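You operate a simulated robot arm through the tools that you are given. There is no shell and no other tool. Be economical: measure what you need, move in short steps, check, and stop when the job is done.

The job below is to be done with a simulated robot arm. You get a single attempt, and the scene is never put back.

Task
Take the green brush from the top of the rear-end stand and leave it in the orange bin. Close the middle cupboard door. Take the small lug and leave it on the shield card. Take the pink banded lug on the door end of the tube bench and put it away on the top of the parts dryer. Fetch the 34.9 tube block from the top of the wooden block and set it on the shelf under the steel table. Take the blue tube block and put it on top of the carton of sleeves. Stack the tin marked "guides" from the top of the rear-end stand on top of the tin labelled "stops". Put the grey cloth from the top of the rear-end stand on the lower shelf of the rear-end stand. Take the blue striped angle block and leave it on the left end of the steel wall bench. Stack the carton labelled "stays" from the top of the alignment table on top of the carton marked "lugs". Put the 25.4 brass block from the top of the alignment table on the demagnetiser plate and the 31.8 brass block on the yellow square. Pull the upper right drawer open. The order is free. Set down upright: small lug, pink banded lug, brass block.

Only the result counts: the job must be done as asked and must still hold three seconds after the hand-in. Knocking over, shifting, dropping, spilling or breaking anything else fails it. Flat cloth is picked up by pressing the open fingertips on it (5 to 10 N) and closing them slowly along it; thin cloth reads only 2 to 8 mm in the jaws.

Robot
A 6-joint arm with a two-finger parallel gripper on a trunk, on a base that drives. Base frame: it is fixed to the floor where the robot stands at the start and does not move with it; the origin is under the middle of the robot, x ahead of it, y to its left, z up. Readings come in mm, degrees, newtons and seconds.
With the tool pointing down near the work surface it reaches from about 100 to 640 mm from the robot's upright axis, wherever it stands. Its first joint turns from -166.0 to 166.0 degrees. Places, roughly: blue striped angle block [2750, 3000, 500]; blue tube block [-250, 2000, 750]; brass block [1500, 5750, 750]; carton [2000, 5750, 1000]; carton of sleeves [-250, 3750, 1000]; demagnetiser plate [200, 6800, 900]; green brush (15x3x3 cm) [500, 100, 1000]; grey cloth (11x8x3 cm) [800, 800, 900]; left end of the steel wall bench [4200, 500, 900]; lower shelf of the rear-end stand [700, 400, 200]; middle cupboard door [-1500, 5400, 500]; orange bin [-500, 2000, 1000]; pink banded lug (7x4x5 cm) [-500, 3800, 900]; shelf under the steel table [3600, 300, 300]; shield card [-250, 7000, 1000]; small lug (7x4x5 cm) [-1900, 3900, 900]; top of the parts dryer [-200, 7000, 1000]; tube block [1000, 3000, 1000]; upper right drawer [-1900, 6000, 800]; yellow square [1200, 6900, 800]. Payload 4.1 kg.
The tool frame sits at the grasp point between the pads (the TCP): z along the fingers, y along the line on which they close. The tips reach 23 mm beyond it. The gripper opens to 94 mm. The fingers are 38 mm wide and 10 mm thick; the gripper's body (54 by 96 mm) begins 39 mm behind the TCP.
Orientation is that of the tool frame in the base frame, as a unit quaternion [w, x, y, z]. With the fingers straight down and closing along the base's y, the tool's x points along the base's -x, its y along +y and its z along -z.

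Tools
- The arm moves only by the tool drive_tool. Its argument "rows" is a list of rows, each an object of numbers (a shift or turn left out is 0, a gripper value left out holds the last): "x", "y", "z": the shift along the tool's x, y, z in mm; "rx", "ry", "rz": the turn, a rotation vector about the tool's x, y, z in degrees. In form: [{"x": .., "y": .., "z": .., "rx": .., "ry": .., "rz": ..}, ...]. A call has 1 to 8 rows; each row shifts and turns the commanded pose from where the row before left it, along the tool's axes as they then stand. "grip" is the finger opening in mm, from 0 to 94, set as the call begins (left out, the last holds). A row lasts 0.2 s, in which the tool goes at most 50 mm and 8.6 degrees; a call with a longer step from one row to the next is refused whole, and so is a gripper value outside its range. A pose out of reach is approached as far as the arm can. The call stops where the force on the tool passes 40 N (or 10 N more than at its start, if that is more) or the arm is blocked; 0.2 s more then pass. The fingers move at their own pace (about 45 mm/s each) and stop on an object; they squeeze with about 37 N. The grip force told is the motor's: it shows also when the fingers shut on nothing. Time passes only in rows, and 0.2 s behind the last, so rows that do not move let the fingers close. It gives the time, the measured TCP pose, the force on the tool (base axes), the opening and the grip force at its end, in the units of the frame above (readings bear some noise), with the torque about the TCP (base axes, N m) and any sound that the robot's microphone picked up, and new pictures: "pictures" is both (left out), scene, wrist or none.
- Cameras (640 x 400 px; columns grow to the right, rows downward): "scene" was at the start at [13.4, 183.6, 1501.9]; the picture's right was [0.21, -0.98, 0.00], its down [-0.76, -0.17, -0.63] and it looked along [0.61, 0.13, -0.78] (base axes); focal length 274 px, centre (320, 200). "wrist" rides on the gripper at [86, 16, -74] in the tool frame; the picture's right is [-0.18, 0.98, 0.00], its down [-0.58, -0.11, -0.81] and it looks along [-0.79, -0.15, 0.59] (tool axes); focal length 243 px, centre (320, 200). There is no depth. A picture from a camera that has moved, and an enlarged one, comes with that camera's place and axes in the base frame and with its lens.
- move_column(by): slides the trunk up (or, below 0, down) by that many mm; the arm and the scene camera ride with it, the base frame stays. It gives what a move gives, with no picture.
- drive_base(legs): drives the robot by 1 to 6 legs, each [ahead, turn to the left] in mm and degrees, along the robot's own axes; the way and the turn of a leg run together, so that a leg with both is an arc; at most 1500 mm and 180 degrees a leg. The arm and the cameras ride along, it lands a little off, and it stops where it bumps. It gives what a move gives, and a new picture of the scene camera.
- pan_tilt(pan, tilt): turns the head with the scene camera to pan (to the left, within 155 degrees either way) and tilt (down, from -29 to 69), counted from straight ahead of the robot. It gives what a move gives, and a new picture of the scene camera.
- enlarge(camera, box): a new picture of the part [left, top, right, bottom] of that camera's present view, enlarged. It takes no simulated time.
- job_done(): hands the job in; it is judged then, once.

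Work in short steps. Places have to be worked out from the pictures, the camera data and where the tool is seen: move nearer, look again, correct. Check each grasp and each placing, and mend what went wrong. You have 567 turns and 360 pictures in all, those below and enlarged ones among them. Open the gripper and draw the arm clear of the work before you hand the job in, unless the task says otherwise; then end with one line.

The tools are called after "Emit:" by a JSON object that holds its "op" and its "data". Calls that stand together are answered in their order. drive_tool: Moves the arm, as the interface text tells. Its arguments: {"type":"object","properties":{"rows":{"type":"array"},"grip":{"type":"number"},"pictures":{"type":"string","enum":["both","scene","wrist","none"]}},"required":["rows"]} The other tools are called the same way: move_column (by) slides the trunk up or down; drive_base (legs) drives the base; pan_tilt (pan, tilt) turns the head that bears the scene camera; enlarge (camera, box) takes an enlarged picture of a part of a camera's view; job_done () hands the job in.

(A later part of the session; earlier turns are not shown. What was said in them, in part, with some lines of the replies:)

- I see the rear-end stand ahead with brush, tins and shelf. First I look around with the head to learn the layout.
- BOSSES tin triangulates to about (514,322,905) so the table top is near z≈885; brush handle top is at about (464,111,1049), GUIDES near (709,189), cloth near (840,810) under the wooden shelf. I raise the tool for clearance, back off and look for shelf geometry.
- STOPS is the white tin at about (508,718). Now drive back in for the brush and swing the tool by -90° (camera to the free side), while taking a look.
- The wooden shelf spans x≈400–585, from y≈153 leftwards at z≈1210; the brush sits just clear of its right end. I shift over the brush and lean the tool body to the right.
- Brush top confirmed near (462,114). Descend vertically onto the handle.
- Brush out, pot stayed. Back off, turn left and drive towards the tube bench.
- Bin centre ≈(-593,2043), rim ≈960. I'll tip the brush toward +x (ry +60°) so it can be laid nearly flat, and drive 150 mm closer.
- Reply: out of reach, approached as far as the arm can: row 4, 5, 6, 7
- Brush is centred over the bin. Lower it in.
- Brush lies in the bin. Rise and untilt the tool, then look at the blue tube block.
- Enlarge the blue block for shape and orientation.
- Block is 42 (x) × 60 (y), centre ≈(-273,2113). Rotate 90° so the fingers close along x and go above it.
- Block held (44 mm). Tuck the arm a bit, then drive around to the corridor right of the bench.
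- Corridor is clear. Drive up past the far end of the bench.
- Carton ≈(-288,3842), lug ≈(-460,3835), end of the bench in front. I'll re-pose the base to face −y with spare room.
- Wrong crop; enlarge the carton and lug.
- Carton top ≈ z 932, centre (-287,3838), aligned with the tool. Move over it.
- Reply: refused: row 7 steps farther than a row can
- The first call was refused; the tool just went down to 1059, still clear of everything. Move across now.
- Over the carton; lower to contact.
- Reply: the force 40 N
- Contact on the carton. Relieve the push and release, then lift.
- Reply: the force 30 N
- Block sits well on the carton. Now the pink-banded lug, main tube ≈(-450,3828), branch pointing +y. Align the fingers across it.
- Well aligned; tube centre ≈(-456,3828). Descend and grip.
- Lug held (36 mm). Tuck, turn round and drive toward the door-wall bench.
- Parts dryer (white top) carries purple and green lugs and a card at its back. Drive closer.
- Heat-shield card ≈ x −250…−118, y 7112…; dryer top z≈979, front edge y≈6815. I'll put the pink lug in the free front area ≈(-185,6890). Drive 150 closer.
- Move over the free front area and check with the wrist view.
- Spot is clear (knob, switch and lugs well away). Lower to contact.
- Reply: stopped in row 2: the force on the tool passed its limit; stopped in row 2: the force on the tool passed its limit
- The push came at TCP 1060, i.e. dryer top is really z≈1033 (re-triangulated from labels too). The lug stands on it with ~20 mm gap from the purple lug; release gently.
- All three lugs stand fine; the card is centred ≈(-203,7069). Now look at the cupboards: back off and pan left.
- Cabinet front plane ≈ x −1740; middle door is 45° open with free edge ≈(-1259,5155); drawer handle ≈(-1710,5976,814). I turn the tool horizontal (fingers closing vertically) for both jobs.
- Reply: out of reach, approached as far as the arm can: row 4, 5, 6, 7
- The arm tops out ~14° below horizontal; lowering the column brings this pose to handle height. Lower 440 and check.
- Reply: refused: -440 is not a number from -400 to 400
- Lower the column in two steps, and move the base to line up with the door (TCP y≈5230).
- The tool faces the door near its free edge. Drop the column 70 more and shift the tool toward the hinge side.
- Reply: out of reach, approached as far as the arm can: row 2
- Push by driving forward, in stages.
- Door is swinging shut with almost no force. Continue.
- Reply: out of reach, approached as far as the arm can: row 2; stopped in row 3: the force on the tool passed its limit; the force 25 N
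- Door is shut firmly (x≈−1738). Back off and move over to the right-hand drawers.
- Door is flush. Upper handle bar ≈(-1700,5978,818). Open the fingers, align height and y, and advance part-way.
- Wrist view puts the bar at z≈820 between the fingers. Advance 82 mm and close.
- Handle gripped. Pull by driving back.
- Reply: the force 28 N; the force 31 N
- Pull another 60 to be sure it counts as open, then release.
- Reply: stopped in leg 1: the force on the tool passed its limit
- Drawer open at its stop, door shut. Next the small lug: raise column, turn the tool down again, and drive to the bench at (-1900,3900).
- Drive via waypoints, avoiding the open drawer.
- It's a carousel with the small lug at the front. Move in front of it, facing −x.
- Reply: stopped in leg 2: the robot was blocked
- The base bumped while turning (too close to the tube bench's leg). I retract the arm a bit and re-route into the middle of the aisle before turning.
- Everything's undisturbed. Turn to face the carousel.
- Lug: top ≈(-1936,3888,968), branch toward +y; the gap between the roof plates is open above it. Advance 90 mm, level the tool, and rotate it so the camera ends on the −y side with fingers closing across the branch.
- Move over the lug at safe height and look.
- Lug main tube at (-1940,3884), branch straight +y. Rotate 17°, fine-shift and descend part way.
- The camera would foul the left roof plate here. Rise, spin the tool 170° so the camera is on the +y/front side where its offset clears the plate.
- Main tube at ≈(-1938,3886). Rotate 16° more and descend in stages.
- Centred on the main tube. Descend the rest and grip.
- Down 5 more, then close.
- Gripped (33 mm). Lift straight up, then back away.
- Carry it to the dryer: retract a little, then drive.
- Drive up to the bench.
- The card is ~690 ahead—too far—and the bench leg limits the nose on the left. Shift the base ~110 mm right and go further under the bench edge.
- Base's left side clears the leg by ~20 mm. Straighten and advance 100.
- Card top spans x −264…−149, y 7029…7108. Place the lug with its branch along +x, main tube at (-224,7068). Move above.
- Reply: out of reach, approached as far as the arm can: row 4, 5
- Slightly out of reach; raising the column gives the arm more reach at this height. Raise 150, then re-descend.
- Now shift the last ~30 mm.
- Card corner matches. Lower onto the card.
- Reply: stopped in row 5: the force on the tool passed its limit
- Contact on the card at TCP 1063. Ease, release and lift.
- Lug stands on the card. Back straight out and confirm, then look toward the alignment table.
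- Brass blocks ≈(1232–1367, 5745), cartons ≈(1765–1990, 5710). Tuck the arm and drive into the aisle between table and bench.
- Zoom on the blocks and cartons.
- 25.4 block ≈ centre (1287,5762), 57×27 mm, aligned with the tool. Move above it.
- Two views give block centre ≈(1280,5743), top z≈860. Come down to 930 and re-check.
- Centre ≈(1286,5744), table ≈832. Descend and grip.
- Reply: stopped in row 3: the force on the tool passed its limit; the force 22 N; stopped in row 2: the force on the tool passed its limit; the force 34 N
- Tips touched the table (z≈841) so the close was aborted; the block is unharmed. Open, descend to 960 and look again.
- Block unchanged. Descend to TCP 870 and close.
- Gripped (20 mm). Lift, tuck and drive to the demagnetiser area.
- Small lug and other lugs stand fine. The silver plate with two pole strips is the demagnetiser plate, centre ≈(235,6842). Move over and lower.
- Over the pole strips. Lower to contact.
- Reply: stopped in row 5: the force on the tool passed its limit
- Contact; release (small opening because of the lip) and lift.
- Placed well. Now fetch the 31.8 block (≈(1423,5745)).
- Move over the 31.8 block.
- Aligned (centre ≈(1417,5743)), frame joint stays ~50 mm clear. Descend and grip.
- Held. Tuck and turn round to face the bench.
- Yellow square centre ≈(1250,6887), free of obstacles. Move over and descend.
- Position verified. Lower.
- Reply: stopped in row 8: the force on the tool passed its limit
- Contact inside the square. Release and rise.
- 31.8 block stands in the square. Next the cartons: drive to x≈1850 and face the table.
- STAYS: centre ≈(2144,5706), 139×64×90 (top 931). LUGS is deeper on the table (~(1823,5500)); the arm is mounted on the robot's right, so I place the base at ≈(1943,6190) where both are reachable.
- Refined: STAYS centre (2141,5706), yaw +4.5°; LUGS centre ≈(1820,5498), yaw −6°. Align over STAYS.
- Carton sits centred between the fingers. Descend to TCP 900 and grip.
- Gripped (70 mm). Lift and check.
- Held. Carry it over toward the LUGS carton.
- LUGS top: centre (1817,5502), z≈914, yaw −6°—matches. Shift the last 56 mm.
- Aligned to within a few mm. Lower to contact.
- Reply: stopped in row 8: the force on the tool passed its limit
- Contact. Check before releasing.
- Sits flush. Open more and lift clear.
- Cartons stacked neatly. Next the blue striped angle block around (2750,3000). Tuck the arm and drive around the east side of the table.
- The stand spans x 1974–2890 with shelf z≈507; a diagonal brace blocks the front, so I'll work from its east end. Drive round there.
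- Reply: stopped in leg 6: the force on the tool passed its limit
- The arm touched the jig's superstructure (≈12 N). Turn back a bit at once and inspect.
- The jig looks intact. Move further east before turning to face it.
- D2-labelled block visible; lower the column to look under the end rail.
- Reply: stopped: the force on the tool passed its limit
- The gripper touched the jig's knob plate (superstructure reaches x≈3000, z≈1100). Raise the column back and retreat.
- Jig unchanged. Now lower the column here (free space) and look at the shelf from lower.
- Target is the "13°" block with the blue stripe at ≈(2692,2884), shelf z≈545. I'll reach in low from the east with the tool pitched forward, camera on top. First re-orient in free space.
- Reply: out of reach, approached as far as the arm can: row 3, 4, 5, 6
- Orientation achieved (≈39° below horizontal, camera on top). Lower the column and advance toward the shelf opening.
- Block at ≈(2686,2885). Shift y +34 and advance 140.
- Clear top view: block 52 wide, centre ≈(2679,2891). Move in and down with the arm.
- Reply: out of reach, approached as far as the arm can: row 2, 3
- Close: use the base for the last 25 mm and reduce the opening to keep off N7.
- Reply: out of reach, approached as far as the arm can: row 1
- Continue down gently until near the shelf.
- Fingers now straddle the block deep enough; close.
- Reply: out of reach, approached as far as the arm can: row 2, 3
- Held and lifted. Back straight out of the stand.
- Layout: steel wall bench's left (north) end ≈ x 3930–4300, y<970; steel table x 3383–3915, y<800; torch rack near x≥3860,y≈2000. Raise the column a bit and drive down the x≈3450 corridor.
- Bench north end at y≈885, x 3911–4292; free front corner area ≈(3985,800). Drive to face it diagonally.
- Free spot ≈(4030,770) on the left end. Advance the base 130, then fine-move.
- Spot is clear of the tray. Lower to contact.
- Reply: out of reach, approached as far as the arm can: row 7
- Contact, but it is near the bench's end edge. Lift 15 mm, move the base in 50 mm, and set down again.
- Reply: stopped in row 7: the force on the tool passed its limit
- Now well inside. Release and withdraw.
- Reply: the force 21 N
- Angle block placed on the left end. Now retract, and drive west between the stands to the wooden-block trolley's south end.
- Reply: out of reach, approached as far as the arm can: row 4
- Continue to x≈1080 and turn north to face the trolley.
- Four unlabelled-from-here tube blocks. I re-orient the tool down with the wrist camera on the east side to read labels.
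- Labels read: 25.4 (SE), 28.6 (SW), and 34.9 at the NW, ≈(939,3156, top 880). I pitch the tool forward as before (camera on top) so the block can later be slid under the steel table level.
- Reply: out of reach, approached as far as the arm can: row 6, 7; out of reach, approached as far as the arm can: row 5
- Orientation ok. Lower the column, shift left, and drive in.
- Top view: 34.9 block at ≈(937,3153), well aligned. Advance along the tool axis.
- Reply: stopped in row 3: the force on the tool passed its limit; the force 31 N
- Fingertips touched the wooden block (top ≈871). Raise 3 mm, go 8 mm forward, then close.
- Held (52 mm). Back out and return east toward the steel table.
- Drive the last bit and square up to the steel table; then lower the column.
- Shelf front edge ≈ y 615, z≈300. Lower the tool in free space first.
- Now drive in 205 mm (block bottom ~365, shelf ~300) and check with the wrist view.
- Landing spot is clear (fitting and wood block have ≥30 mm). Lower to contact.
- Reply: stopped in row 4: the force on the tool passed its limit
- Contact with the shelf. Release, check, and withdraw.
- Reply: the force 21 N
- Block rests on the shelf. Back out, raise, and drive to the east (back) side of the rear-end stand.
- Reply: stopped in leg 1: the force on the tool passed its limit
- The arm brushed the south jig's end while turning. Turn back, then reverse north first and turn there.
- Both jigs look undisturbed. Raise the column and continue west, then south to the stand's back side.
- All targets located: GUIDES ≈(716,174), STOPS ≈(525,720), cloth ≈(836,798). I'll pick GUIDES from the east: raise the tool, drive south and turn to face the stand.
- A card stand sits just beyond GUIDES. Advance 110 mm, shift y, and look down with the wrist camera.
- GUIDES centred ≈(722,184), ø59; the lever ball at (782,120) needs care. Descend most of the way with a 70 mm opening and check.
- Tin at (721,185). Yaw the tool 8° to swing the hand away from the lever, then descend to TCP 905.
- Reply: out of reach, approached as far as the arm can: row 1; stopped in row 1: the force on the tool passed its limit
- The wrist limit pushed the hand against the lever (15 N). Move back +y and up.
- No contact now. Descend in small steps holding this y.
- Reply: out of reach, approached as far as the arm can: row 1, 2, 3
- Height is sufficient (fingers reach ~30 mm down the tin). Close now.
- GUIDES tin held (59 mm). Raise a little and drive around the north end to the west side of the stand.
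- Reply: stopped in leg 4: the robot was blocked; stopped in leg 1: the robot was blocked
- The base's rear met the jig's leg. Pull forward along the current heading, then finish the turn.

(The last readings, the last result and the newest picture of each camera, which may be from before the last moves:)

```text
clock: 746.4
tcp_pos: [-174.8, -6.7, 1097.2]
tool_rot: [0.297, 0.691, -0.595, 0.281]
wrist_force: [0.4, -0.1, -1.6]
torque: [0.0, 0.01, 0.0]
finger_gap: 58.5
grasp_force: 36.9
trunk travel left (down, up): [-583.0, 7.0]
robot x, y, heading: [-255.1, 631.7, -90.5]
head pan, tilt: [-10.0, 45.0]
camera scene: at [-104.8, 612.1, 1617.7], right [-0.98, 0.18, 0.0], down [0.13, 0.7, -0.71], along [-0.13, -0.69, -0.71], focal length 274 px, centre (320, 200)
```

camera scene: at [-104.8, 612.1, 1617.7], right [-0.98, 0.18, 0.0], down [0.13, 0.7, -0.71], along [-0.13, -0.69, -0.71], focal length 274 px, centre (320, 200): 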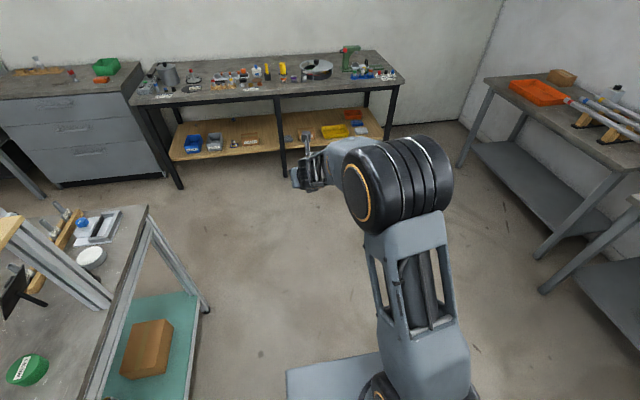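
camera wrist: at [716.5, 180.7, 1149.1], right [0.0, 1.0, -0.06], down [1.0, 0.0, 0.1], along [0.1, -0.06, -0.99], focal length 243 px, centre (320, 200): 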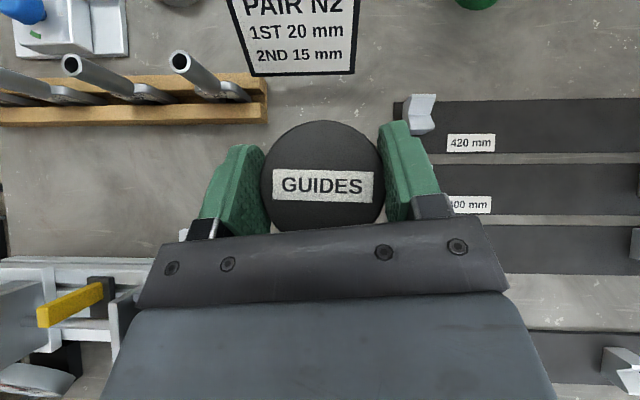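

Turn to face the stand (heading 0).

Emit:
{"op": "drive_base", "data": {"legs": [[0, 90.5]]}}

Emit:
{"op": "pan_tilt", "data": {"pan": 0, "tilt": 35}}

Emit:
{"op": "enlarge", "data": {"camera": "scene", "box": [220, 120, 460, 270]}}

```text
clock: 750.7
tcp_pos: [381.3, 732.7, 1097.1]
tool_rot: [0.005, 0.909, 0.081, 0.409]
wrist_force: [0.1, -0.4, -1.4]
torque: [-0.01, 0.0, 0.05]
finger_gap: 58.5
grasp_force: 36.6
trunk travel left (down, up): [-583.0, 7.0]
robot x, y, heading: [-255.3, 633.6, 1.2]
head pan, tilt: [-10.0, 45.0]
camera scene: at [-239.7, 787.0, 1617.7], right [-0.15, -0.99, 0.0], down [-0.7, 0.11, -0.71], along [0.7, -0.11, -0.71], focal length 274 px, centre (320, 200)
```

scene: 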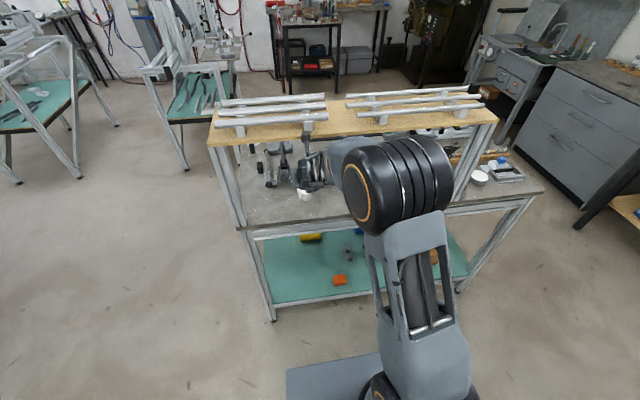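

```text
clock: 751.4
tcp_pos: [380.8, 733.6, 1098.9]
tool_rot: [0.004, 0.909, 0.081, 0.41]
wrist_force: [-0.2, -0.4, -1.8]
torque: [0.0, 0.04, 0.05]
finger_gap: 58.5
grasp_force: 36.9
trunk travel left (down, up): [-583.0, 7.0]
robot x, y, heading: [-254.5, 632.1, 1.1]
head pan, tilt: [0.0, 35.0]
camera scene: at [-231.9, 801.1, 1632.5], right [0.02, -1.0, 0.0], down [-0.57, -0.01, -0.82], along [0.82, 0.02, -0.57], focal length 274 px, centre (320, 200)
```

scene: 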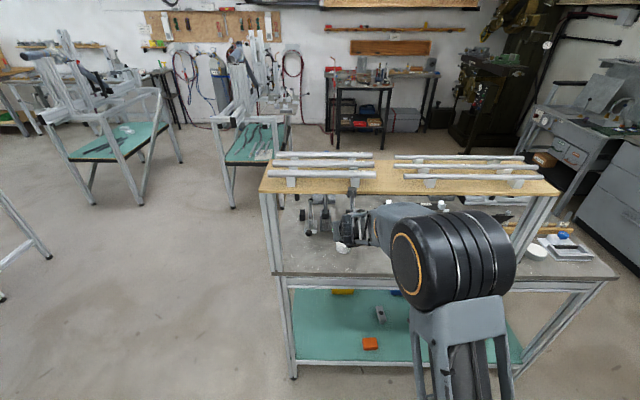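

```text
2.67 times, centred on (340, 195) of scene
camera zoom: at [-231.9, 801.1, 1632.5], right [0.02, -1.0, 0.0], down [-0.57, -0.01, -0.82], along [0.82, 0.02, -0.57], focal length 730 px, centre (267, 213)
```

zoom: 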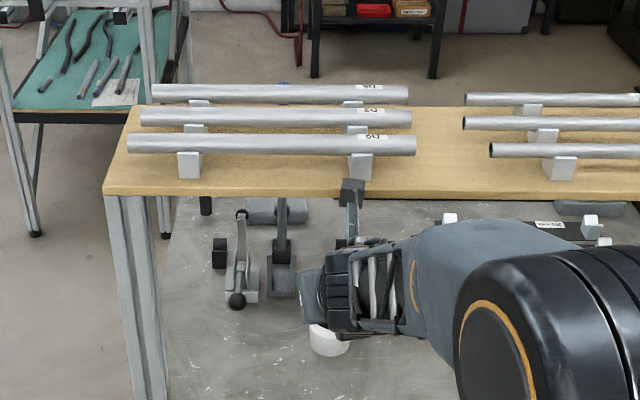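

Camera height is level with the shelf, so lower the column 85, trim the heading, then move in 95 mm.

Emit:
{"op": "move_column", "data": {"by": -85}}

Emit:
{"op": "drive_base", "data": {"legs": [[0, -1.3], [85, 0]]}}

Emit:
{"op": "enlarge", "data": {"camera": "wrist", "box": [0, 0, 640, 400]}}

```text
clock: 752.6
tcp_pos: [381.1, 732.3, 1013.8]
tool_rot: [0.005, 0.909, 0.081, 0.409]
wrist_force: [-0.1, 0.4, -1.5]
torque: [0.02, 0.01, -0.02]
finger_gap: 58.4
grasp_force: 36.9
trunk travel left (down, up): [-498.0, 92.0]
robot x, y, heading: [-254.8, 633.5, 1.1]
head pan, tilt: [0.0, 35.0]
```

```text
clock: 754.1
tcp_pos: [468.2, 717.5, 1012.6]
tool_rot: [0.01, 0.91, 0.071, 0.409]
wrist_force: [0.3, 0.0, -1.3]
torque: [-0.01, 0.0, 0.03]
finger_gap: 58.7
grasp_force: 37.1
trunk travel left (down, up): [-498.0, 92.0]
robot x, y, heading: [-170.7, 634.6, -0.3]
head pan, tilt: [0.0, 35.0]
camera scene: at [-142.7, 800.2, 1547.5], right [0.0, -1.0, 0.0], down [-0.57, 0.0, -0.82], along [0.82, 0.0, -0.57], focal length 274 px, centre (320, 200)
```

scene: 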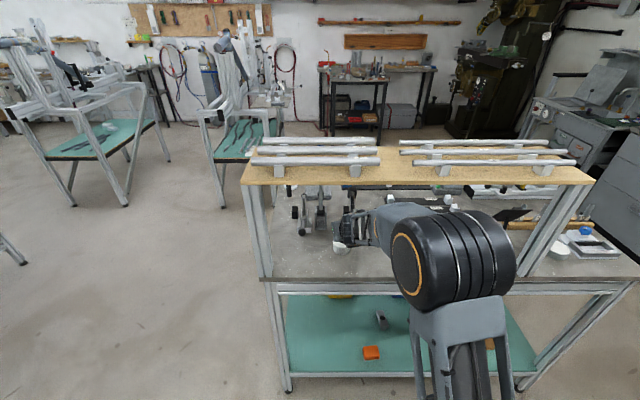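

```text
1.00 times, centred on (320, 200) of wrist
camera zoom: at [470.3, 711.4, 1127.7], right [0.0, -1.0, -0.06], down [-1.0, -0.01, 0.1], along [-0.1, 0.06, -0.99], focal length 243 px, centre (320, 200)
```

zoom: 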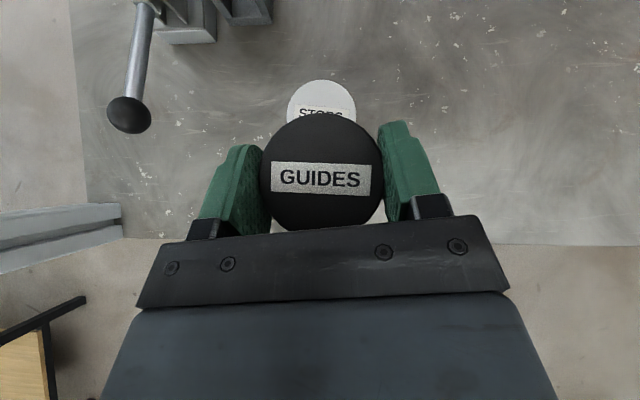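

STOPS ≈(521,723) and GUIDES hangs at (471,718). Move in 50 mm.

Emit:
{"op": "drive_base", "data": {"legs": [[50, 0]]}}

Emit:
{"op": "drive_tool", "data": {"rows": [{"y": -6}, {"x": -9, "z": 8}], "pictures": "wrist"}}

```text
clock: 755.0
tcp_pos: [517.3, 717.7, 1011.9]
tool_rot: [0.009, 0.91, 0.071, 0.409]
wrist_force: [-0.4, -0.3, -1.6]
torque: [0.04, 0.02, 0.03]
finger_gap: 58.4
grasp_force: 37.2
trunk travel left (down, up): [-498.0, 92.0]
robot x, y, heading: [-122.2, 631.1, -0.5]
head pan, tilt: [0.0, 35.0]
camera scene: at [-92.3, 800.0, 1547.5], right [0.0, -1.0, 0.0], down [-0.57, 0.0, -0.82], along [0.82, 0.0, -0.57], focal length 274 px, centre (320, 200)
```

scene: 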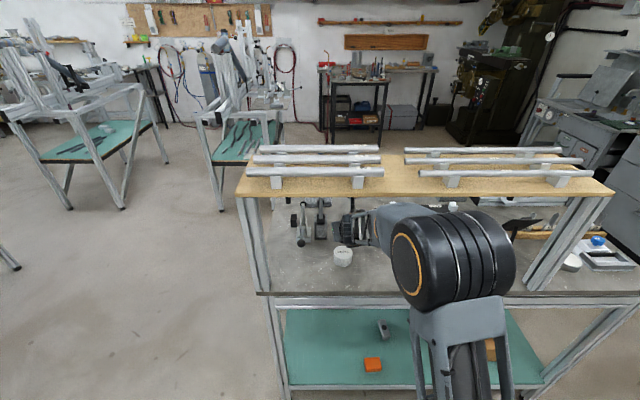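

```text
clock: 755.6
tcp_pos: [518.4, 723.2, 999.7]
tool_rot: [0.009, 0.91, 0.071, 0.409]
wrist_force: [0.8, 0.2, -1.3]
torque: [0.02, -0.02, 0.0]
finger_gap: 58.4
grasp_force: 37.2
trunk travel left (down, up): [-498.0, 92.0]
robot x, y, heading: [-121.6, 631.1, -0.5]
head pan, tilt: [0.0, 35.0]
camera wrist: at [519.2, 715.8, 1115.0], right [0.0, -1.0, -0.06], down [-1.0, -0.01, 0.1], along [-0.1, 0.06, -0.99], focal length 243 px, centre (320, 200)
```

wrist: 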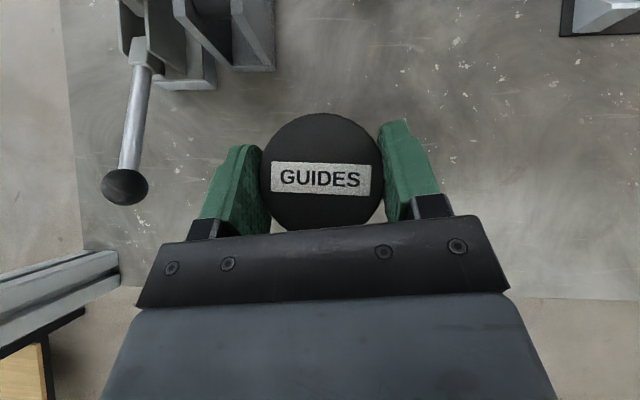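

Stack alignment is good (tin centre ≈(521,723)). Lower gently to contact.

Emit:
{"op": "drive_tool", "data": {"rows": [{"x": -15, "z": 13.2}, {"x": -6, "z": 5.3}, {"x": -3, "z": 2.6}, {"x": -2.2, "z": 2}, {"x": -2.2, "z": 2}, {"x": -2.2, "z": 2}], "pictures": "none"}}

```text
clock: 757.0
tcp_pos: [517.1, 720.2, 959.4]
tool_rot: [0.01, 0.91, 0.071, 0.408]
wrist_force: [-0.4, -0.7, -1.9]
torque: [0.0, -0.01, 0.0]
finger_gap: 58.2
grasp_force: 36.9
trunk travel left (down, up): [-498.0, 92.0]
robot x, y, heading: [-123.0, 631.4, -0.0]
head pan, tilt: [0.0, 35.0]
```

Emit:
{"op": "drive_tool", "data": {"rows": [{"x": 0, "z": 3.5, "y": -2}, {"x": -2.2, "z": 2}, {"x": -2.2, "z": 2}, {"x": -2.2, "z": 2}, {"x": -2.2, "z": 2}], "pictures": "none"}}

Emit:
{"op": "enlarge", "data": {"camera": "scene", "box": [300, 200, 400, 290]}}

```text
clock: 758.2
tcp_pos: [519.2, 722.9, 949.2]
tool_rot: [0.009, 0.908, 0.071, 0.413]
wrist_force: [-1.1, 3.0, 21.5]
torque: [0.67, 0.24, -0.01]
finger_gap: 58.5
grasp_force: 37.1
trunk travel left (down, up): [-498.0, 92.0]
robot x, y, heading: [-116.3, 633.4, -0.2]
head pan, tilt: [0.0, 35.0]
```

```text
4.44 times, centred on (350, 245) of scene
camera zoom: at [-95.6, 800.1, 1548.0], right [0.0, -1.0, 0.0], down [-0.57, 0.0, -0.82], along [0.82, 0.0, -0.57], focal length 1217 px, centre (187, 0)
```

zoom: 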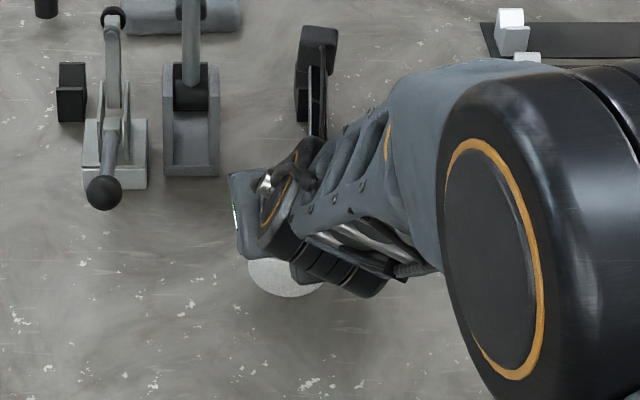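

Contact with STOPS. Release and withdraw.

Emit:
{"op": "drive_tool", "data": {"rows": [{"x": 1.2, "z": -1}, {}, {}, {}], "grip": 74, "pictures": "wrist"}}

```text
clock: 759.2
tcp_pos: [520.5, 721.4, 947.3]
tool_rot: [0.009, 0.909, 0.071, 0.41]
wrist_force: [1.4, -2.3, 9.8]
torque: [0.26, -0.07, -0.04]
finger_gap: 73.0
grasp_force: 0.0
trunk travel left (down, up): [-498.0, 92.0]
robot x, y, heading: [-119.5, 632.5, -0.1]
head pan, tilt: [0.0, 35.0]
camera wrist: at [521.9, 714.5, 1062.6], right [0.0, -1.0, -0.06], down [-1.0, -0.01, 0.1], along [-0.1, 0.06, -0.99], focal length 243 px, centre (320, 200)
```

wrist: 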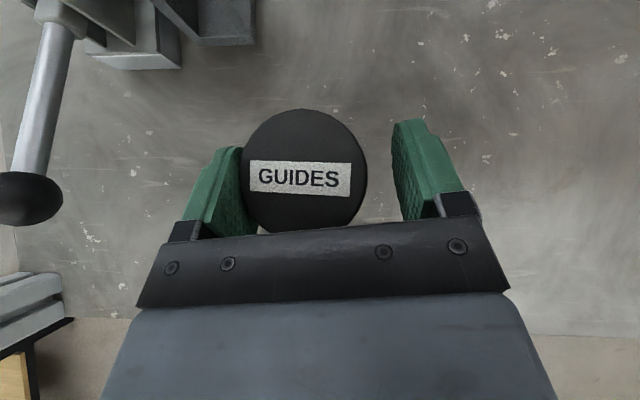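

Tin rests on STOPS. Centre the fingers (6 mm) and lift straight up a little, then retreat.

Emit:
{"op": "drive_tool", "data": {"rows": [{"x": 1.5, "z": -1.3, "y": -3}, {"x": 3, "z": -2.6, "y": -3}, {"x": 9, "z": -8}, {"x": 15, "z": -13}, {"x": 15, "z": -13}], "grip": 84, "pictures": "wrist"}}

```text
clock: 760.4
tcp_pos: [518.6, 731.1, 1004.1]
tool_rot: [0.009, 0.91, 0.072, 0.409]
wrist_force: [-0.4, -0.3, -0.1]
torque: [0.03, -0.01, -0.01]
finger_gap: 84.0
grasp_force: 0.0
trunk travel left (down, up): [-498.0, 92.0]
robot x, y, heading: [-121.3, 629.7, -0.2]
head pan, tilt: [0.0, 35.0]
camera wrist: at [521.5, 724.7, 1119.9], right [0.0, -1.0, -0.06], down [-1.0, -0.01, 0.1], along [-0.1, 0.06, -0.99], focal length 243 px, centre (320, 200)
```

wrist: 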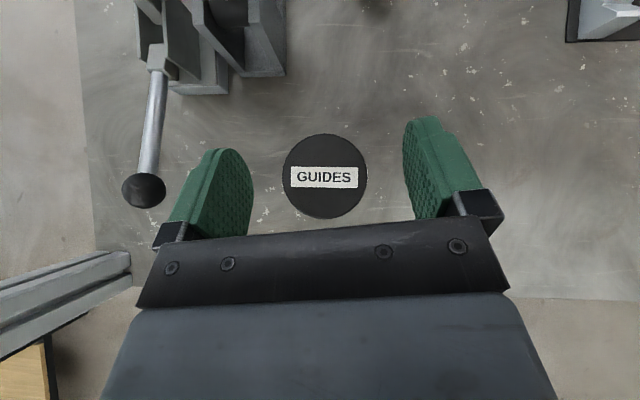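

Stack stands. Back away straight and verify from the scene camera.

Emit:
{"op": "drive_base", "data": {"legs": [[-260, 0]]}}

Emit:
{"op": "enlarge", "data": {"camera": "scene", "box": [280, 150, 400, 270]}}

```text
clock: 762.2
tcp_pos: [258.8, 733.1, 1005.1]
tool_rot: [0.011, 0.91, 0.07, 0.409]
wrist_force: [0.3, 0.8, 0.6]
torque: [0.0, -0.04, -0.01]
finger_gap: 83.7
grasp_force: 0.0
trunk travel left (down, up): [-498.0, 92.0]
robot x, y, heading: [-383.4, 633.1, -0.3]
head pan, tilt: [0.0, 35.0]
camera scene: at [-353.4, 800.9, 1547.5], right [0.0, -1.0, 0.0], down [-0.57, 0.0, -0.82], along [0.82, 0.0, -0.57], focal length 274 px, centre (320, 200)
```

scene: 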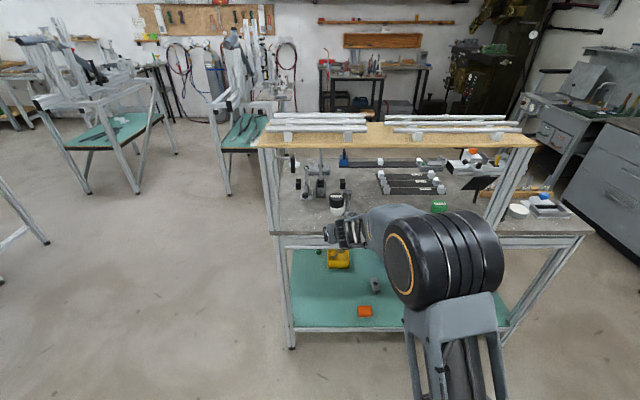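

```text
3.33 times, centred on (340, 210) of scene
camera zoom: at [-353.4, 800.9, 1547.5], right [0.0, -1.0, 0.0], down [-0.57, 0.0, -0.82], along [0.82, 0.0, -0.57], focal length 913 px, centre (253, 167)
```

zoom: 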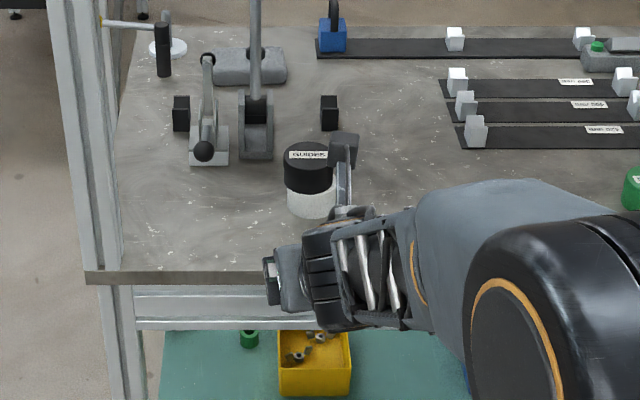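

Stack is good. Last: the cloth, approached from the stand's north end. Raise and drive there.

Emit:
{"op": "move_column", "data": {"by": 90}}

Emit:
{"op": "drive_base", "data": {"legs": [[0, 90], [810, 0], [0, -90], [1120, 0]]}}

Emit:
{"op": "drive_base", "data": {"legs": [[0, -90]]}}

```text
clock: 763.5
tcp_pos: [259.1, 733.1, 1096.1]
tool_rot: [0.011, 0.909, 0.07, 0.41]
wrist_force: [0.8, 0.5, 0.4]
torque: [0.02, 0.0, 0.02]
finger_gap: 83.8
grasp_force: 0.0
trunk travel left (down, up): [-588.0, 2.0]
robot x, y, heading: [-383.3, 632.3, -0.2]
head pan, tilt: [0.0, 35.0]
```

```text
clock: 780.8
tcp_pos: [1391.1, 1514.1, 1094.6]
tool_rot: [0.01, 0.91, 0.069, 0.409]
wrist_force: [-0.6, -0.4, -0.5]
torque: [-0.03, 0.0, 0.01]
finger_gap: 84.0
grasp_force: 0.1
trunk travel left (down, up): [-588.0, 2.0]
robot x, y, heading: [754.1, 1415.9, -0.6]
head pan, tilt: [0.0, 35.0]
camera scene: at [779.0, 1585.3, 1637.5], right [-0.01, -1.0, 0.0], down [-0.57, 0.0, -0.82], along [0.82, -0.01, -0.57], focal length 274 px, centre (320, 200)
```

scene: 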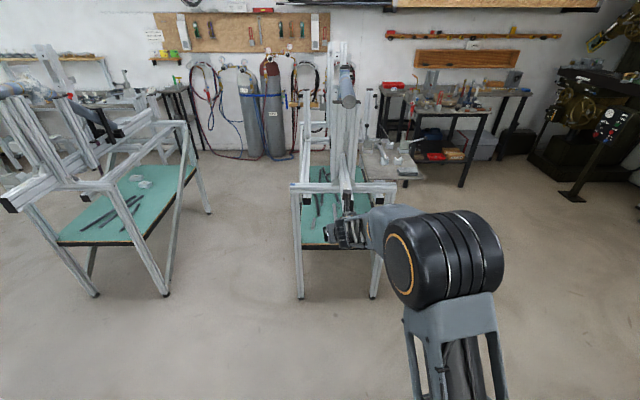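

```text
clock: 785.0
tcp_pos: [849.7, 778.4, 1094.4]
tool_rot: [0.296, 0.694, -0.592, 0.283]
wrist_force: [0.6, 0.8, -0.1]
torque: [0.01, 0.02, 0.01]
finger_gap: 84.0
grasp_force: 0.1
trunk travel left (down, up): [-588.0, 2.0]
robot x, y, heading: [748.5, 1414.4, -89.9]
head pan, tilt: [0.0, 35.0]
camera scene: at [915.6, 1390.5, 1637.5], right [-1.0, 0.0, 0.0], down [0.0, 0.57, -0.82], along [0.0, -0.82, -0.57], focal length 274 px, centre (320, 200)
```

scene: 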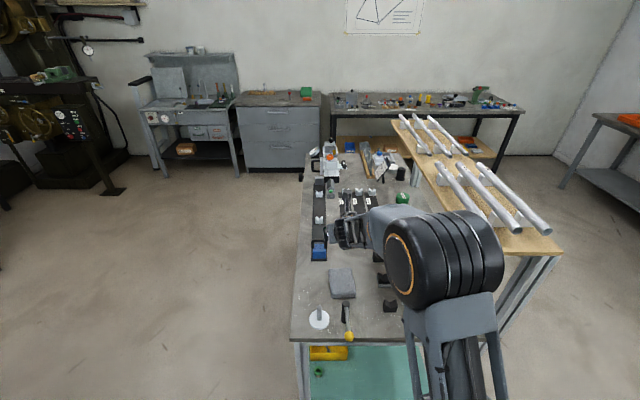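

Facing the cloth from the north. Make the tool steeper and view with the wrist camera.

Emit:
{"op": "drive_tool", "data": {"rows": [{"ry": -8}, {"ry": -8}, {"ry": -8}, {}], "grip": 94, "pictures": "wrist"}}

```text
clock: 786.0
tcp_pos: [845.6, 776.0, 1095.8]
tool_rot: [0.205, 0.725, -0.639, 0.159]
wrist_force: [-0.5, -0.4, 0.1]
torque: [0.02, 0.01, 0.0]
finger_gap: 93.9
grasp_force: 0.1
out of reach, approached as far as the arm can: row 1
trunk travel left (down, up): [-588.0, 2.0]
robot x, y, heading: [750.8, 1421.9, -90.2]
head pan, tilt: [0.0, 35.0]
camera wrist: at [842.7, 737.4, 1204.3], right [-1.0, 0.06, 0.0], down [0.05, 0.91, 0.4], along [0.02, 0.4, -0.92], focal length 243 px, centre (320, 200)
```

wrist: 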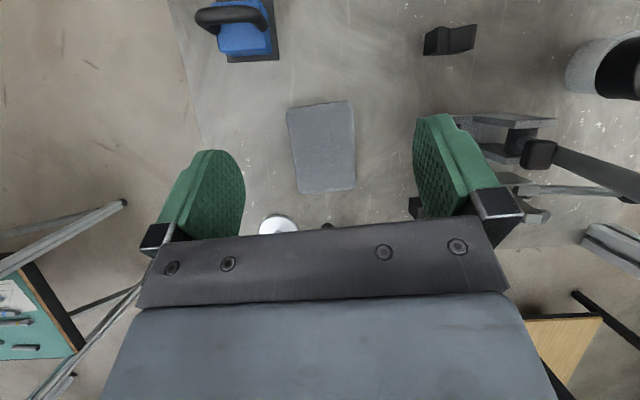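

Cloth centre ≈(841,802), 77 wide. Descend over it.

Emit:
{"op": "drive_tool", "data": {"rows": [{"x": -23.4, "y": -3.4, "z": 30.6}, {"x": -23.4, "y": -3.4, "z": 30.6}, {"x": -23.4, "y": -3.4, "z": 30.6}, {"x": -23.4, "y": -3.4, "z": 30.6}], "pictures": "wrist"}}

```text
clock: 787.0
tcp_pos: [842.1, 795.5, 942.4]
tool_rot: [0.206, 0.725, -0.638, 0.159]
wrist_force: [0.0, 0.1, 0.3]
torque: [-0.01, -0.04, 0.0]
finger_gap: 94.1
grasp_force: 0.1
trunk travel left (down, up): [-588.0, 2.0]
robot x, y, heading: [750.4, 1418.2, -89.9]
head pan, tilt: [0.0, 35.0]
camera wrist: at [839.2, 756.6, 1051.3], right [-1.0, 0.06, 0.0], down [0.05, 0.92, 0.4], along [0.02, 0.4, -0.92], focal length 243 px, centre (320, 200)
```

wrist: 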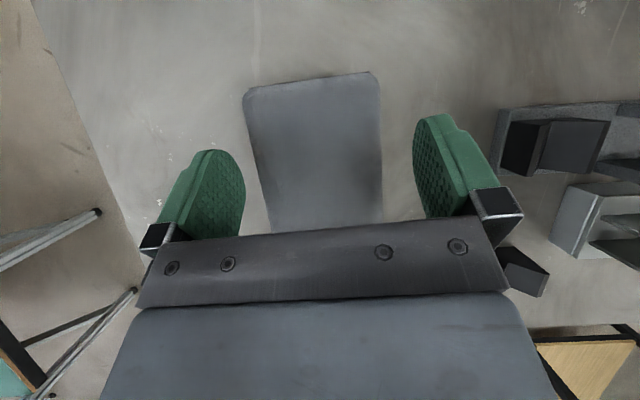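

Centred; shift 5 mm and lower until the fingertips touch the table.

Emit:
{"op": "drive_tool", "data": {"rows": [{"x": -12, "y": -7, "z": 22}, {"x": -5, "y": -1, "z": 8.7}, {"x": -2, "z": 3.5}, {"x": -2, "z": 3.5}, {"x": -2, "z": 3.5}], "pictures": "none"}}

```text
clock: 787.7
tcp_pos: [847.4, 796.0, 913.9]
tool_rot: [0.209, 0.723, -0.637, 0.167]
wrist_force: [-4.0, 20.0, 23.8]
torque: [0.94, -1.04, 1.11]
finger_gap: 92.2
grasp_force: 0.1
trunk travel left (down, up): [-588.0, 2.0]
robot x, y, heading: [746.1, 1419.5, -90.2]
head pan, tilt: [0.0, 35.0]
stopped in row 3: the force on the tool passed its limit (the readings are from after the stop); the commanded pose is now the measured one
```

Table touched (z≈880). Ease up 3 mm and close.

Emit:
{"op": "drive_tool", "data": {"rows": [{"x": 2, "z": -3.5}], "pictures": "none"}}

Emit:
{"op": "drive_tool", "data": {"rows": [{}, {}, {}, {}, {}], "grip": 0, "pictures": "wrist"}}

```text
clock: 788.1
tcp_pos: [847.9, 793.6, 913.8]
tool_rot: [0.208, 0.723, -0.637, 0.166]
wrist_force: [0.0, 3.8, 3.7]
torque: [0.18, -0.19, 0.23]
finger_gap: 93.7
grasp_force: 0.1
trunk travel left (down, up): [-588.0, 2.0]
robot x, y, heading: [748.4, 1419.2, -90.1]
head pan, tilt: [0.0, 35.0]
```

```text
clock: 789.3
tcp_pos: [847.9, 793.8, 913.6]
tool_rot: [0.208, 0.723, -0.638, 0.166]
wrist_force: [0.4, -0.5, 0.1]
torque: [-0.03, 0.0, -0.01]
finger_gap: 80.5
grasp_force: 36.9
trunk travel left (down, up): [-588.0, 2.0]
robot x, y, heading: [750.3, 1418.6, -90.1]
head pan, tilt: [0.0, 35.0]
camera wrist: at [844.5, 756.0, 1023.1], right [-1.0, 0.06, -0.01], down [0.05, 0.92, 0.39], along [0.03, 0.39, -0.92], focal length 243 px, centre (320, 200)
```

wrist: 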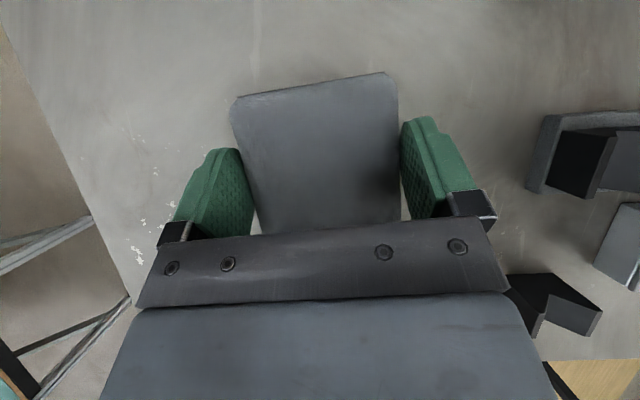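

Gripped at 80 mm—behaves like a solid pad. Lift.

Emit:
{"op": "drive_tool", "data": {"rows": [{"x": 10, "z": -17}, {"x": 20, "z": -34}, {"x": 20, "z": -34}, {"x": 20, "z": -34}, {"x": 12, "z": -20}], "pictures": "wrist"}}

```text
clock: 790.5
tcp_pos: [861.5, 794.9, 1074.8]
tool_rot: [0.207, 0.723, -0.638, 0.165]
wrist_force: [-0.9, -0.5, -0.6]
torque: [-0.01, 0.03, -0.01]
finger_gap: 80.3
grasp_force: 36.9
trunk travel left (down, up): [-588.0, 2.0]
robot x, y, heading: [754.3, 1419.7, -90.3]
head pan, tilt: [0.0, 35.0]
camera wrist: at [858.0, 756.5, 1184.1], right [-1.0, 0.06, -0.01], down [0.05, 0.92, 0.39], along [0.03, 0.39, -0.92], focal length 243 px, centre (320, 200)
```

wrist: 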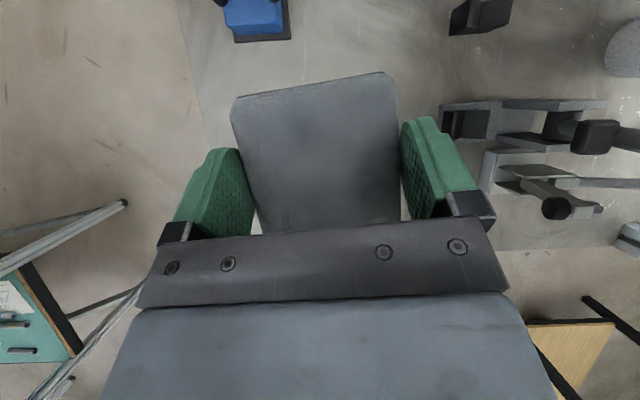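

Cloth held. Back out north, shift west ~235 mm, and then lower the column.

Emit:
{"op": "drive_base", "data": {"legs": [[-350, 0], [0, -90], [235, 0], [0, 90]]}}

Emit:
{"op": "move_column", "data": {"by": -400}}

Emit:
{"op": "move_column", "data": {"by": -180}}

Emit:
{"op": "pan_tilt", "data": {"pan": 0, "tilt": 30}}

```text
clock: 801.8
tcp_pos: [608.2, 1136.7, 1074.6]
tool_rot: [0.21, 0.713, -0.65, 0.162]
wrist_force: [0.1, -0.9, -1.3]
torque: [0.04, -0.03, -0.02]
finger_gap: 79.4
grasp_force: 37.1
trunk travel left (down, up): [-588.0, 2.0]
robot x, y, heading: [517.5, 1767.7, -91.9]
head pan, tilt: [0.0, 35.0]
camera scene: at [682.0, 1732.1, 1637.5], right [-1.0, 0.04, 0.0], down [0.02, 0.57, -0.82], along [-0.03, -0.82, -0.57], focal length 274 px, centre (320, 200)
```

scene: 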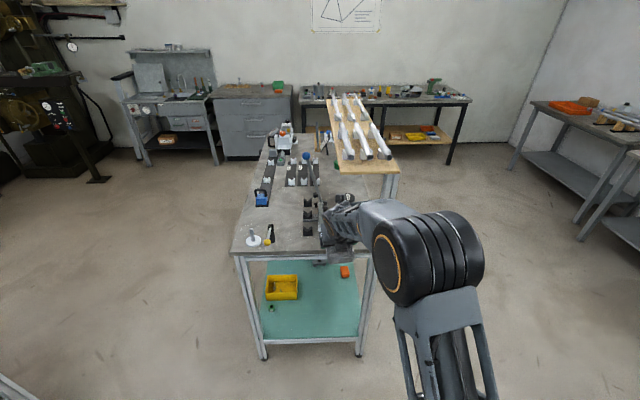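

```text
clock: 805.6
tcp_pos: [607.3, 1137.3, 675.2]
tool_rot: [0.211, 0.712, -0.65, 0.162]
wrist_force: [1.2, -0.3, -1.2]
torque: [-0.03, 0.05, -0.01]
finger_gap: 79.5
grasp_force: 36.4
trunk travel left (down, up): [-188.0, 402.0]
robot x, y, heading: [513.1, 1762.7, -92.0]
head pan, tilt: [0.0, 35.0]
```

```text
clock: 807.6
tcp_pos: [607.8, 1136.5, 494.8]
tool_rot: [0.211, 0.713, -0.649, 0.162]
wrist_force: [-0.1, 0.2, 0.0]
torque: [-0.04, 0.02, -0.02]
finger_gap: 79.5
grasp_force: 36.7
trunk travel left (down, up): [-8.0, 582.0]
robot x, y, heading: [520.4, 1765.3, -92.0]
head pan, tilt: [0.0, 35.0]
```

```text
clock: 808.3
tcp_pos: [607.6, 1136.6, 494.6]
tool_rot: [0.21, 0.712, -0.65, 0.163]
wrist_force: [0.0, -0.1, -0.4]
torque: [0.03, 0.0, -0.02]
finger_gap: 79.1
grasp_force: 36.1
trunk travel left (down, up): [-8.0, 582.0]
robot x, y, heading: [518.3, 1765.0, -92.0]
head pan, tilt: [0.0, 30.0]
camera scene: at [681.6, 1729.7, 1065.3], right [-1.0, 0.04, 0.0], down [0.02, 0.5, -0.87], along [-0.03, -0.87, -0.5], focal length 274 px, centre (320, 200)
```

scene: 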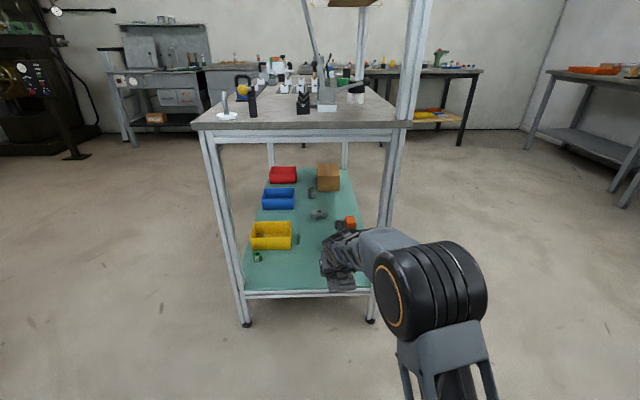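

Lower shelf ≈ z 190–195, free around (620,830). Lower the arm, straighten and drive in.

Emit:
{"op": "drive_tool", "data": {"rows": [{"x": -20, "z": 35}, {"x": -20, "z": 35}, {"x": -20, "z": 35}, {"x": -20, "z": 35}], "pictures": "none"}}

Emit:
{"op": "drive_base", "data": {"legs": [[0, 1.8], [300, 0]]}}

Emit:
{"op": "enlarge", "data": {"camera": "wrist", "box": [0, 0, 640, 400]}}

```text
clock: 809.3
tcp_pos: [594.0, 1133.5, 334.1]
tool_rot: [0.21, 0.712, -0.65, 0.162]
wrist_force: [0.8, 0.3, -0.6]
torque: [0.01, -0.01, 0.0]
finger_gap: 79.3
grasp_force: 36.6
trunk travel left (down, up): [-8.0, 582.0]
robot x, y, heading: [515.8, 1766.4, -92.3]
head pan, tilt: [0.0, 30.0]
```

```text
clock: 811.7
tcp_pos: [611.8, 837.9, 334.9]
tool_rot: [0.207, 0.722, -0.639, 0.165]
wrist_force: [-0.3, -0.7, -1.4]
torque: [0.01, -0.02, 0.0]
finger_gap: 78.9
grasp_force: 36.6
trunk travel left (down, up): [-8.0, 582.0]
robot x, y, heading: [517.3, 1467.9, -90.5]
head pan, tilt: [0.0, 30.0]
camera scene: at [681.3, 1436.0, 1065.3], right [-1.0, 0.01, 0.0], down [0.0, 0.5, -0.87], along [0.0, -0.87, -0.5], focal length 274 px, centre (320, 200)
```

scene: 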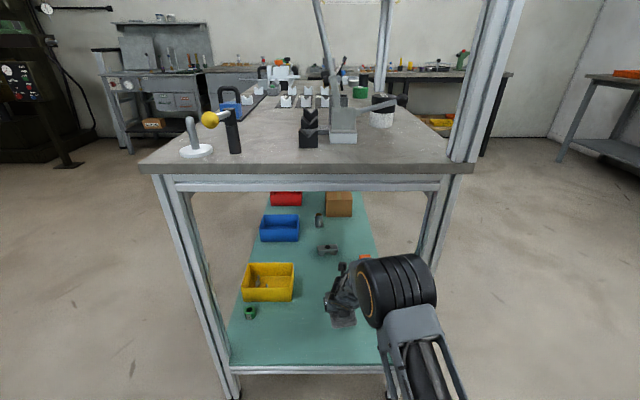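

```text
1.00 times, centred on (320, 200) of wrist
camera zoom: at [607.7, 800.7, 443.1], right [-1.0, 0.06, -0.01], down [0.05, 0.92, 0.39], along [0.03, 0.39, -0.92], focal length 243 px, centre (320, 200)
```

zoom: 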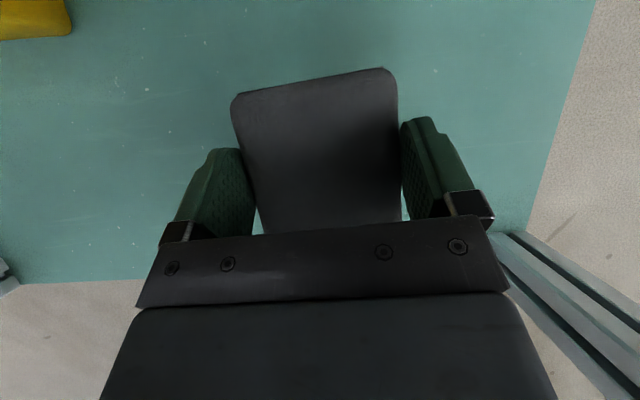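

Over clear shelf. Lower to contact.

Emit:
{"op": "drive_tool", "data": {"rows": [{"x": -20, "z": 35}, {"x": -18, "z": 31}, {"x": -5, "z": 8.7}, {"x": -2.5, "z": 4.3}, {"x": -2.5, "z": 4.3}, {"x": -2.5, "z": 4.3}, {"x": -2.5, "z": 4.3}], "pictures": "none"}}

```text
clock: 812.3
tcp_pos: [606.0, 834.4, 267.1]
tool_rot: [0.21, 0.722, -0.636, 0.172]
wrist_force: [-2.4, 3.2, 18.1]
torque: [0.9, -0.55, 0.2]
finger_gap: 79.8
grasp_force: 37.8
trunk travel left (down, up): [-8.0, 582.0]
robot x, y, heading: [517.0, 1465.3, -90.3]
head pan, tilt: [0.0, 30.0]
stopped in row 3: the force on the tool passed its limit (the readings are from after the stop); the commanded pose is now the measured one
```

Contact with the shelf. Release and lift.

Emit:
{"op": "drive_tool", "data": {"rows": [{"x": 1, "z": -1.5}, {}, {}], "grip": 94, "pictures": "none"}}

Emit:
{"op": "drive_tool", "data": {"rows": [{"x": 10, "z": -17}, {"x": 20, "z": -35}, {"x": 12, "z": -20}], "pictures": "wrist"}}

```text
clock: 813.1
tcp_pos: [605.7, 833.3, 267.5]
tool_rot: [0.211, 0.722, -0.637, 0.171]
wrist_force: [-16.0, -6.1, 15.5]
torque: [-0.07, -0.32, -0.16]
finger_gap: 86.3
grasp_force: 0.0
trunk travel left (down, up): [-8.0, 582.0]
robot x, y, heading: [518.0, 1468.6, -90.4]
head pan, tilt: [0.0, 30.0]
```

```text
clock: 813.9
tcp_pos: [612.4, 837.4, 348.5]
tool_rot: [0.209, 0.722, -0.637, 0.17]
wrist_force: [0.1, 0.7, -0.3]
torque: [0.0, 0.01, -0.03]
finger_gap: 93.9
grasp_force: 0.0
trunk travel left (down, up): [-8.0, 582.0]
robot x, y, heading: [514.6, 1469.6, -90.4]
head pan, tilt: [0.0, 30.0]
camera wrist: at [608.0, 800.3, 458.0], right [-1.0, 0.06, -0.01], down [0.05, 0.92, 0.38], along [0.03, 0.38, -0.92], focal length 243 px, centre (320, 200)
```

wrist: 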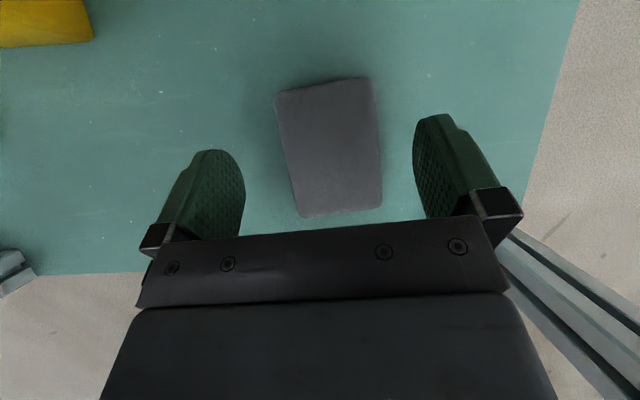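

Cloth lies on the lower shelf. Back the arm clear.

Emit:
{"op": "drive_base", "data": {"legs": [[-420, 0]]}}

Emit:
{"op": "move_column", "data": {"by": 400}}

Emit:
{"op": "pan_tilt", "data": {"pan": 0, "tilt": 25}}

Emit:
{"op": "enlarge", "data": {"camera": "scene", "box": [180, 120, 420, 340]}}

Emit:
{"op": "pan_tilt", "data": {"pan": 85, "tilt": 20}}

Emit:
{"op": "pan_tilt", "data": {"pan": -110, "tilt": 20}}

```text
clock: 816.5
tcp_pos: [617.4, 1264.9, 349.7]
tool_rot: [0.209, 0.724, -0.635, 0.171]
wrist_force: [0.4, -0.6, 0.3]
torque: [0.0, -0.03, 0.0]
finger_gap: 93.9
grasp_force: 0.1
trunk travel left (down, up): [-8.0, 582.0]
robot x, y, heading: [516.3, 1896.3, -90.0]
head pan, tilt: [0.0, 30.0]
camera scene: at [682.4, 1865.9, 1065.3], right [-1.0, 0.0, 0.0], down [0.0, 0.5, -0.87], along [0.0, -0.87, -0.5], focal length 274 px, centre (320, 200)
```

scene: 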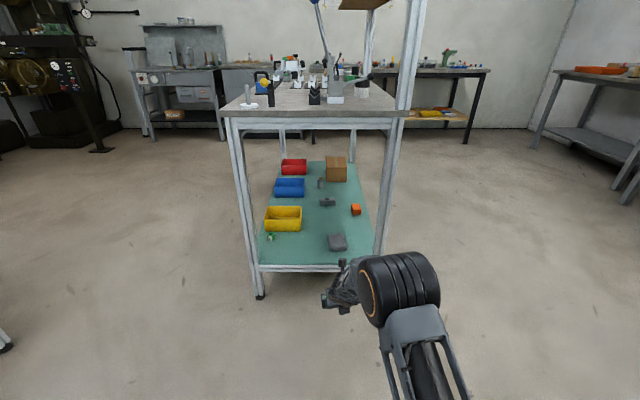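

```text
clock: 820.4
tcp_pos: [617.1, 1264.6, 748.1]
tool_rot: [0.208, 0.725, -0.634, 0.17]
wrist_force: [-0.4, 0.6, 0.7]
torque: [0.0, 0.0, 0.01]
finger_gap: 93.8
grasp_force: 0.0
trunk travel left (down, up): [-408.0, 182.0]
robot x, y, heading: [516.9, 1894.0, -90.2]
head pan, tilt: [0.0, 30.0]
```

```text
clock: 821.0
tcp_pos: [616.5, 1266.0, 748.4]
tool_rot: [0.208, 0.725, -0.634, 0.171]
wrist_force: [0.6, 0.5, 0.5]
torque: [-0.01, 0.02, 0.01]
finger_gap: 93.9
grasp_force: 0.0
trunk travel left (down, up): [-408.0, 182.0]
robot x, y, heading: [517.5, 1891.8, -89.8]
head pan, tilt: [0.0, 25.0]
camera scene: at [682.5, 1864.2, 1473.2], right [-1.0, 0.0, 0.0], down [0.0, 0.42, -0.91], along [0.0, -0.91, -0.42], focal length 274 px, centre (320, 200)
```

scene: 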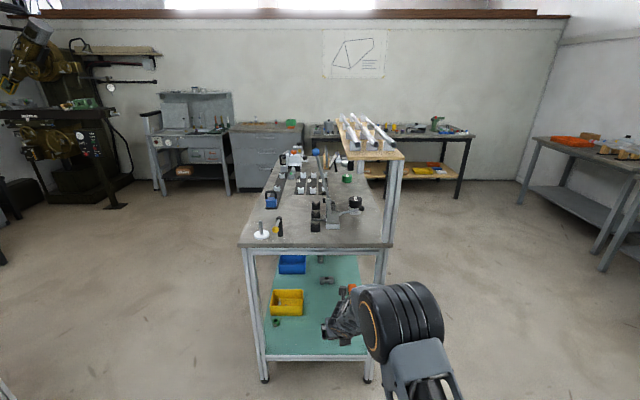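

```text
1.82 times, centred on (300, 230) of scene
camera zoom: at [682.5, 1864.2, 1473.2], right [-1.0, 0.0, 0.0], down [0.0, 0.42, -0.91], along [0.0, -0.91, -0.42], focal length 498 px, centre (356, 146)
```

zoom: 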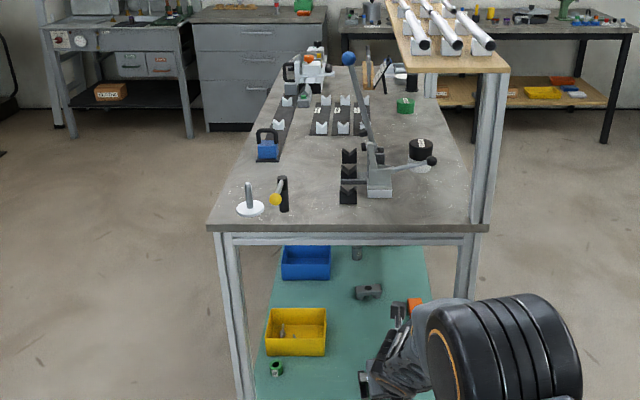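

```text
clock: 822.6
tcp_pos: [617.1, 1265.4, 749.3]
tool_rot: [0.208, 0.724, -0.635, 0.169]
wrist_force: [0.1, -0.8, 0.2]
torque: [0.03, 0.01, 0.01]
finger_gap: 94.0
grasp_force: 0.0
trunk travel left (down, up): [-408.0, 182.0]
robot x, y, heading: [516.3, 1896.1, -89.7]
head pan, tilt: [85.0, 20.0]
camera scene: at [775.2, 1948.2, 1481.4], right [-0.09, -1.0, 0.0], down [-0.34, 0.03, -0.94], along [0.94, -0.08, -0.34], focal length 274 px, centre (320, 200)
```

scene: 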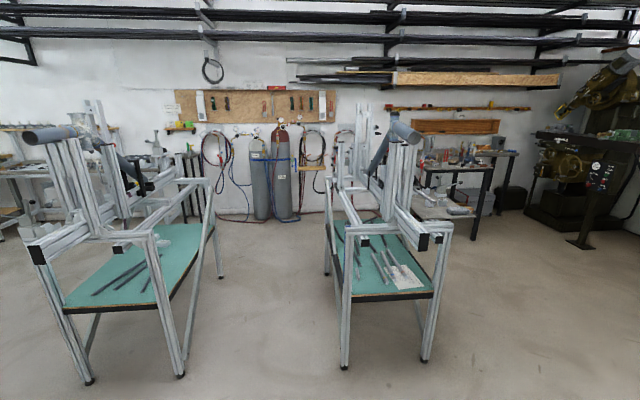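

```text
clock: 825.5
tcp_pos: [616.2, 1265.0, 748.3]
tool_rot: [0.207, 0.725, -0.635, 0.17]
wrist_force: [0.3, -0.3, -0.5]
torque: [0.0, 0.02, -0.01]
finger_gap: 94.2
grasp_force: 0.1
trunk travel left (down, up): [-408.0, 182.0]
robot x, y, heading: [515.1, 1893.9, -89.8]
head pan, tilt: [-110.0, 20.0]
camera scene: at [594.9, 1988.0, 1481.4], right [0.34, 0.94, 0.0], down [0.32, -0.12, -0.94], along [-0.88, 0.32, -0.34], focal length 274 px, centre (320, 200)
```

scene: 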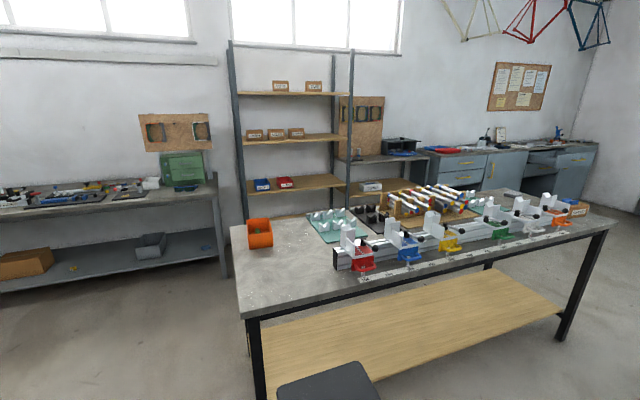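

All placements check out; the arm is clear and the gripper open. Hand the job in.

Emit:
{"op": "job_done", "data": {}}

```text
The job is handed in.
```

All the tasks were carried out and the job was handed in with the gripper open and the arm clear; along the way the arm or base lightly bumped both frame jigs, the gauge lever near the GUIDES tin and possibly the tube bench, but later pictures showed nothing visibly moved.
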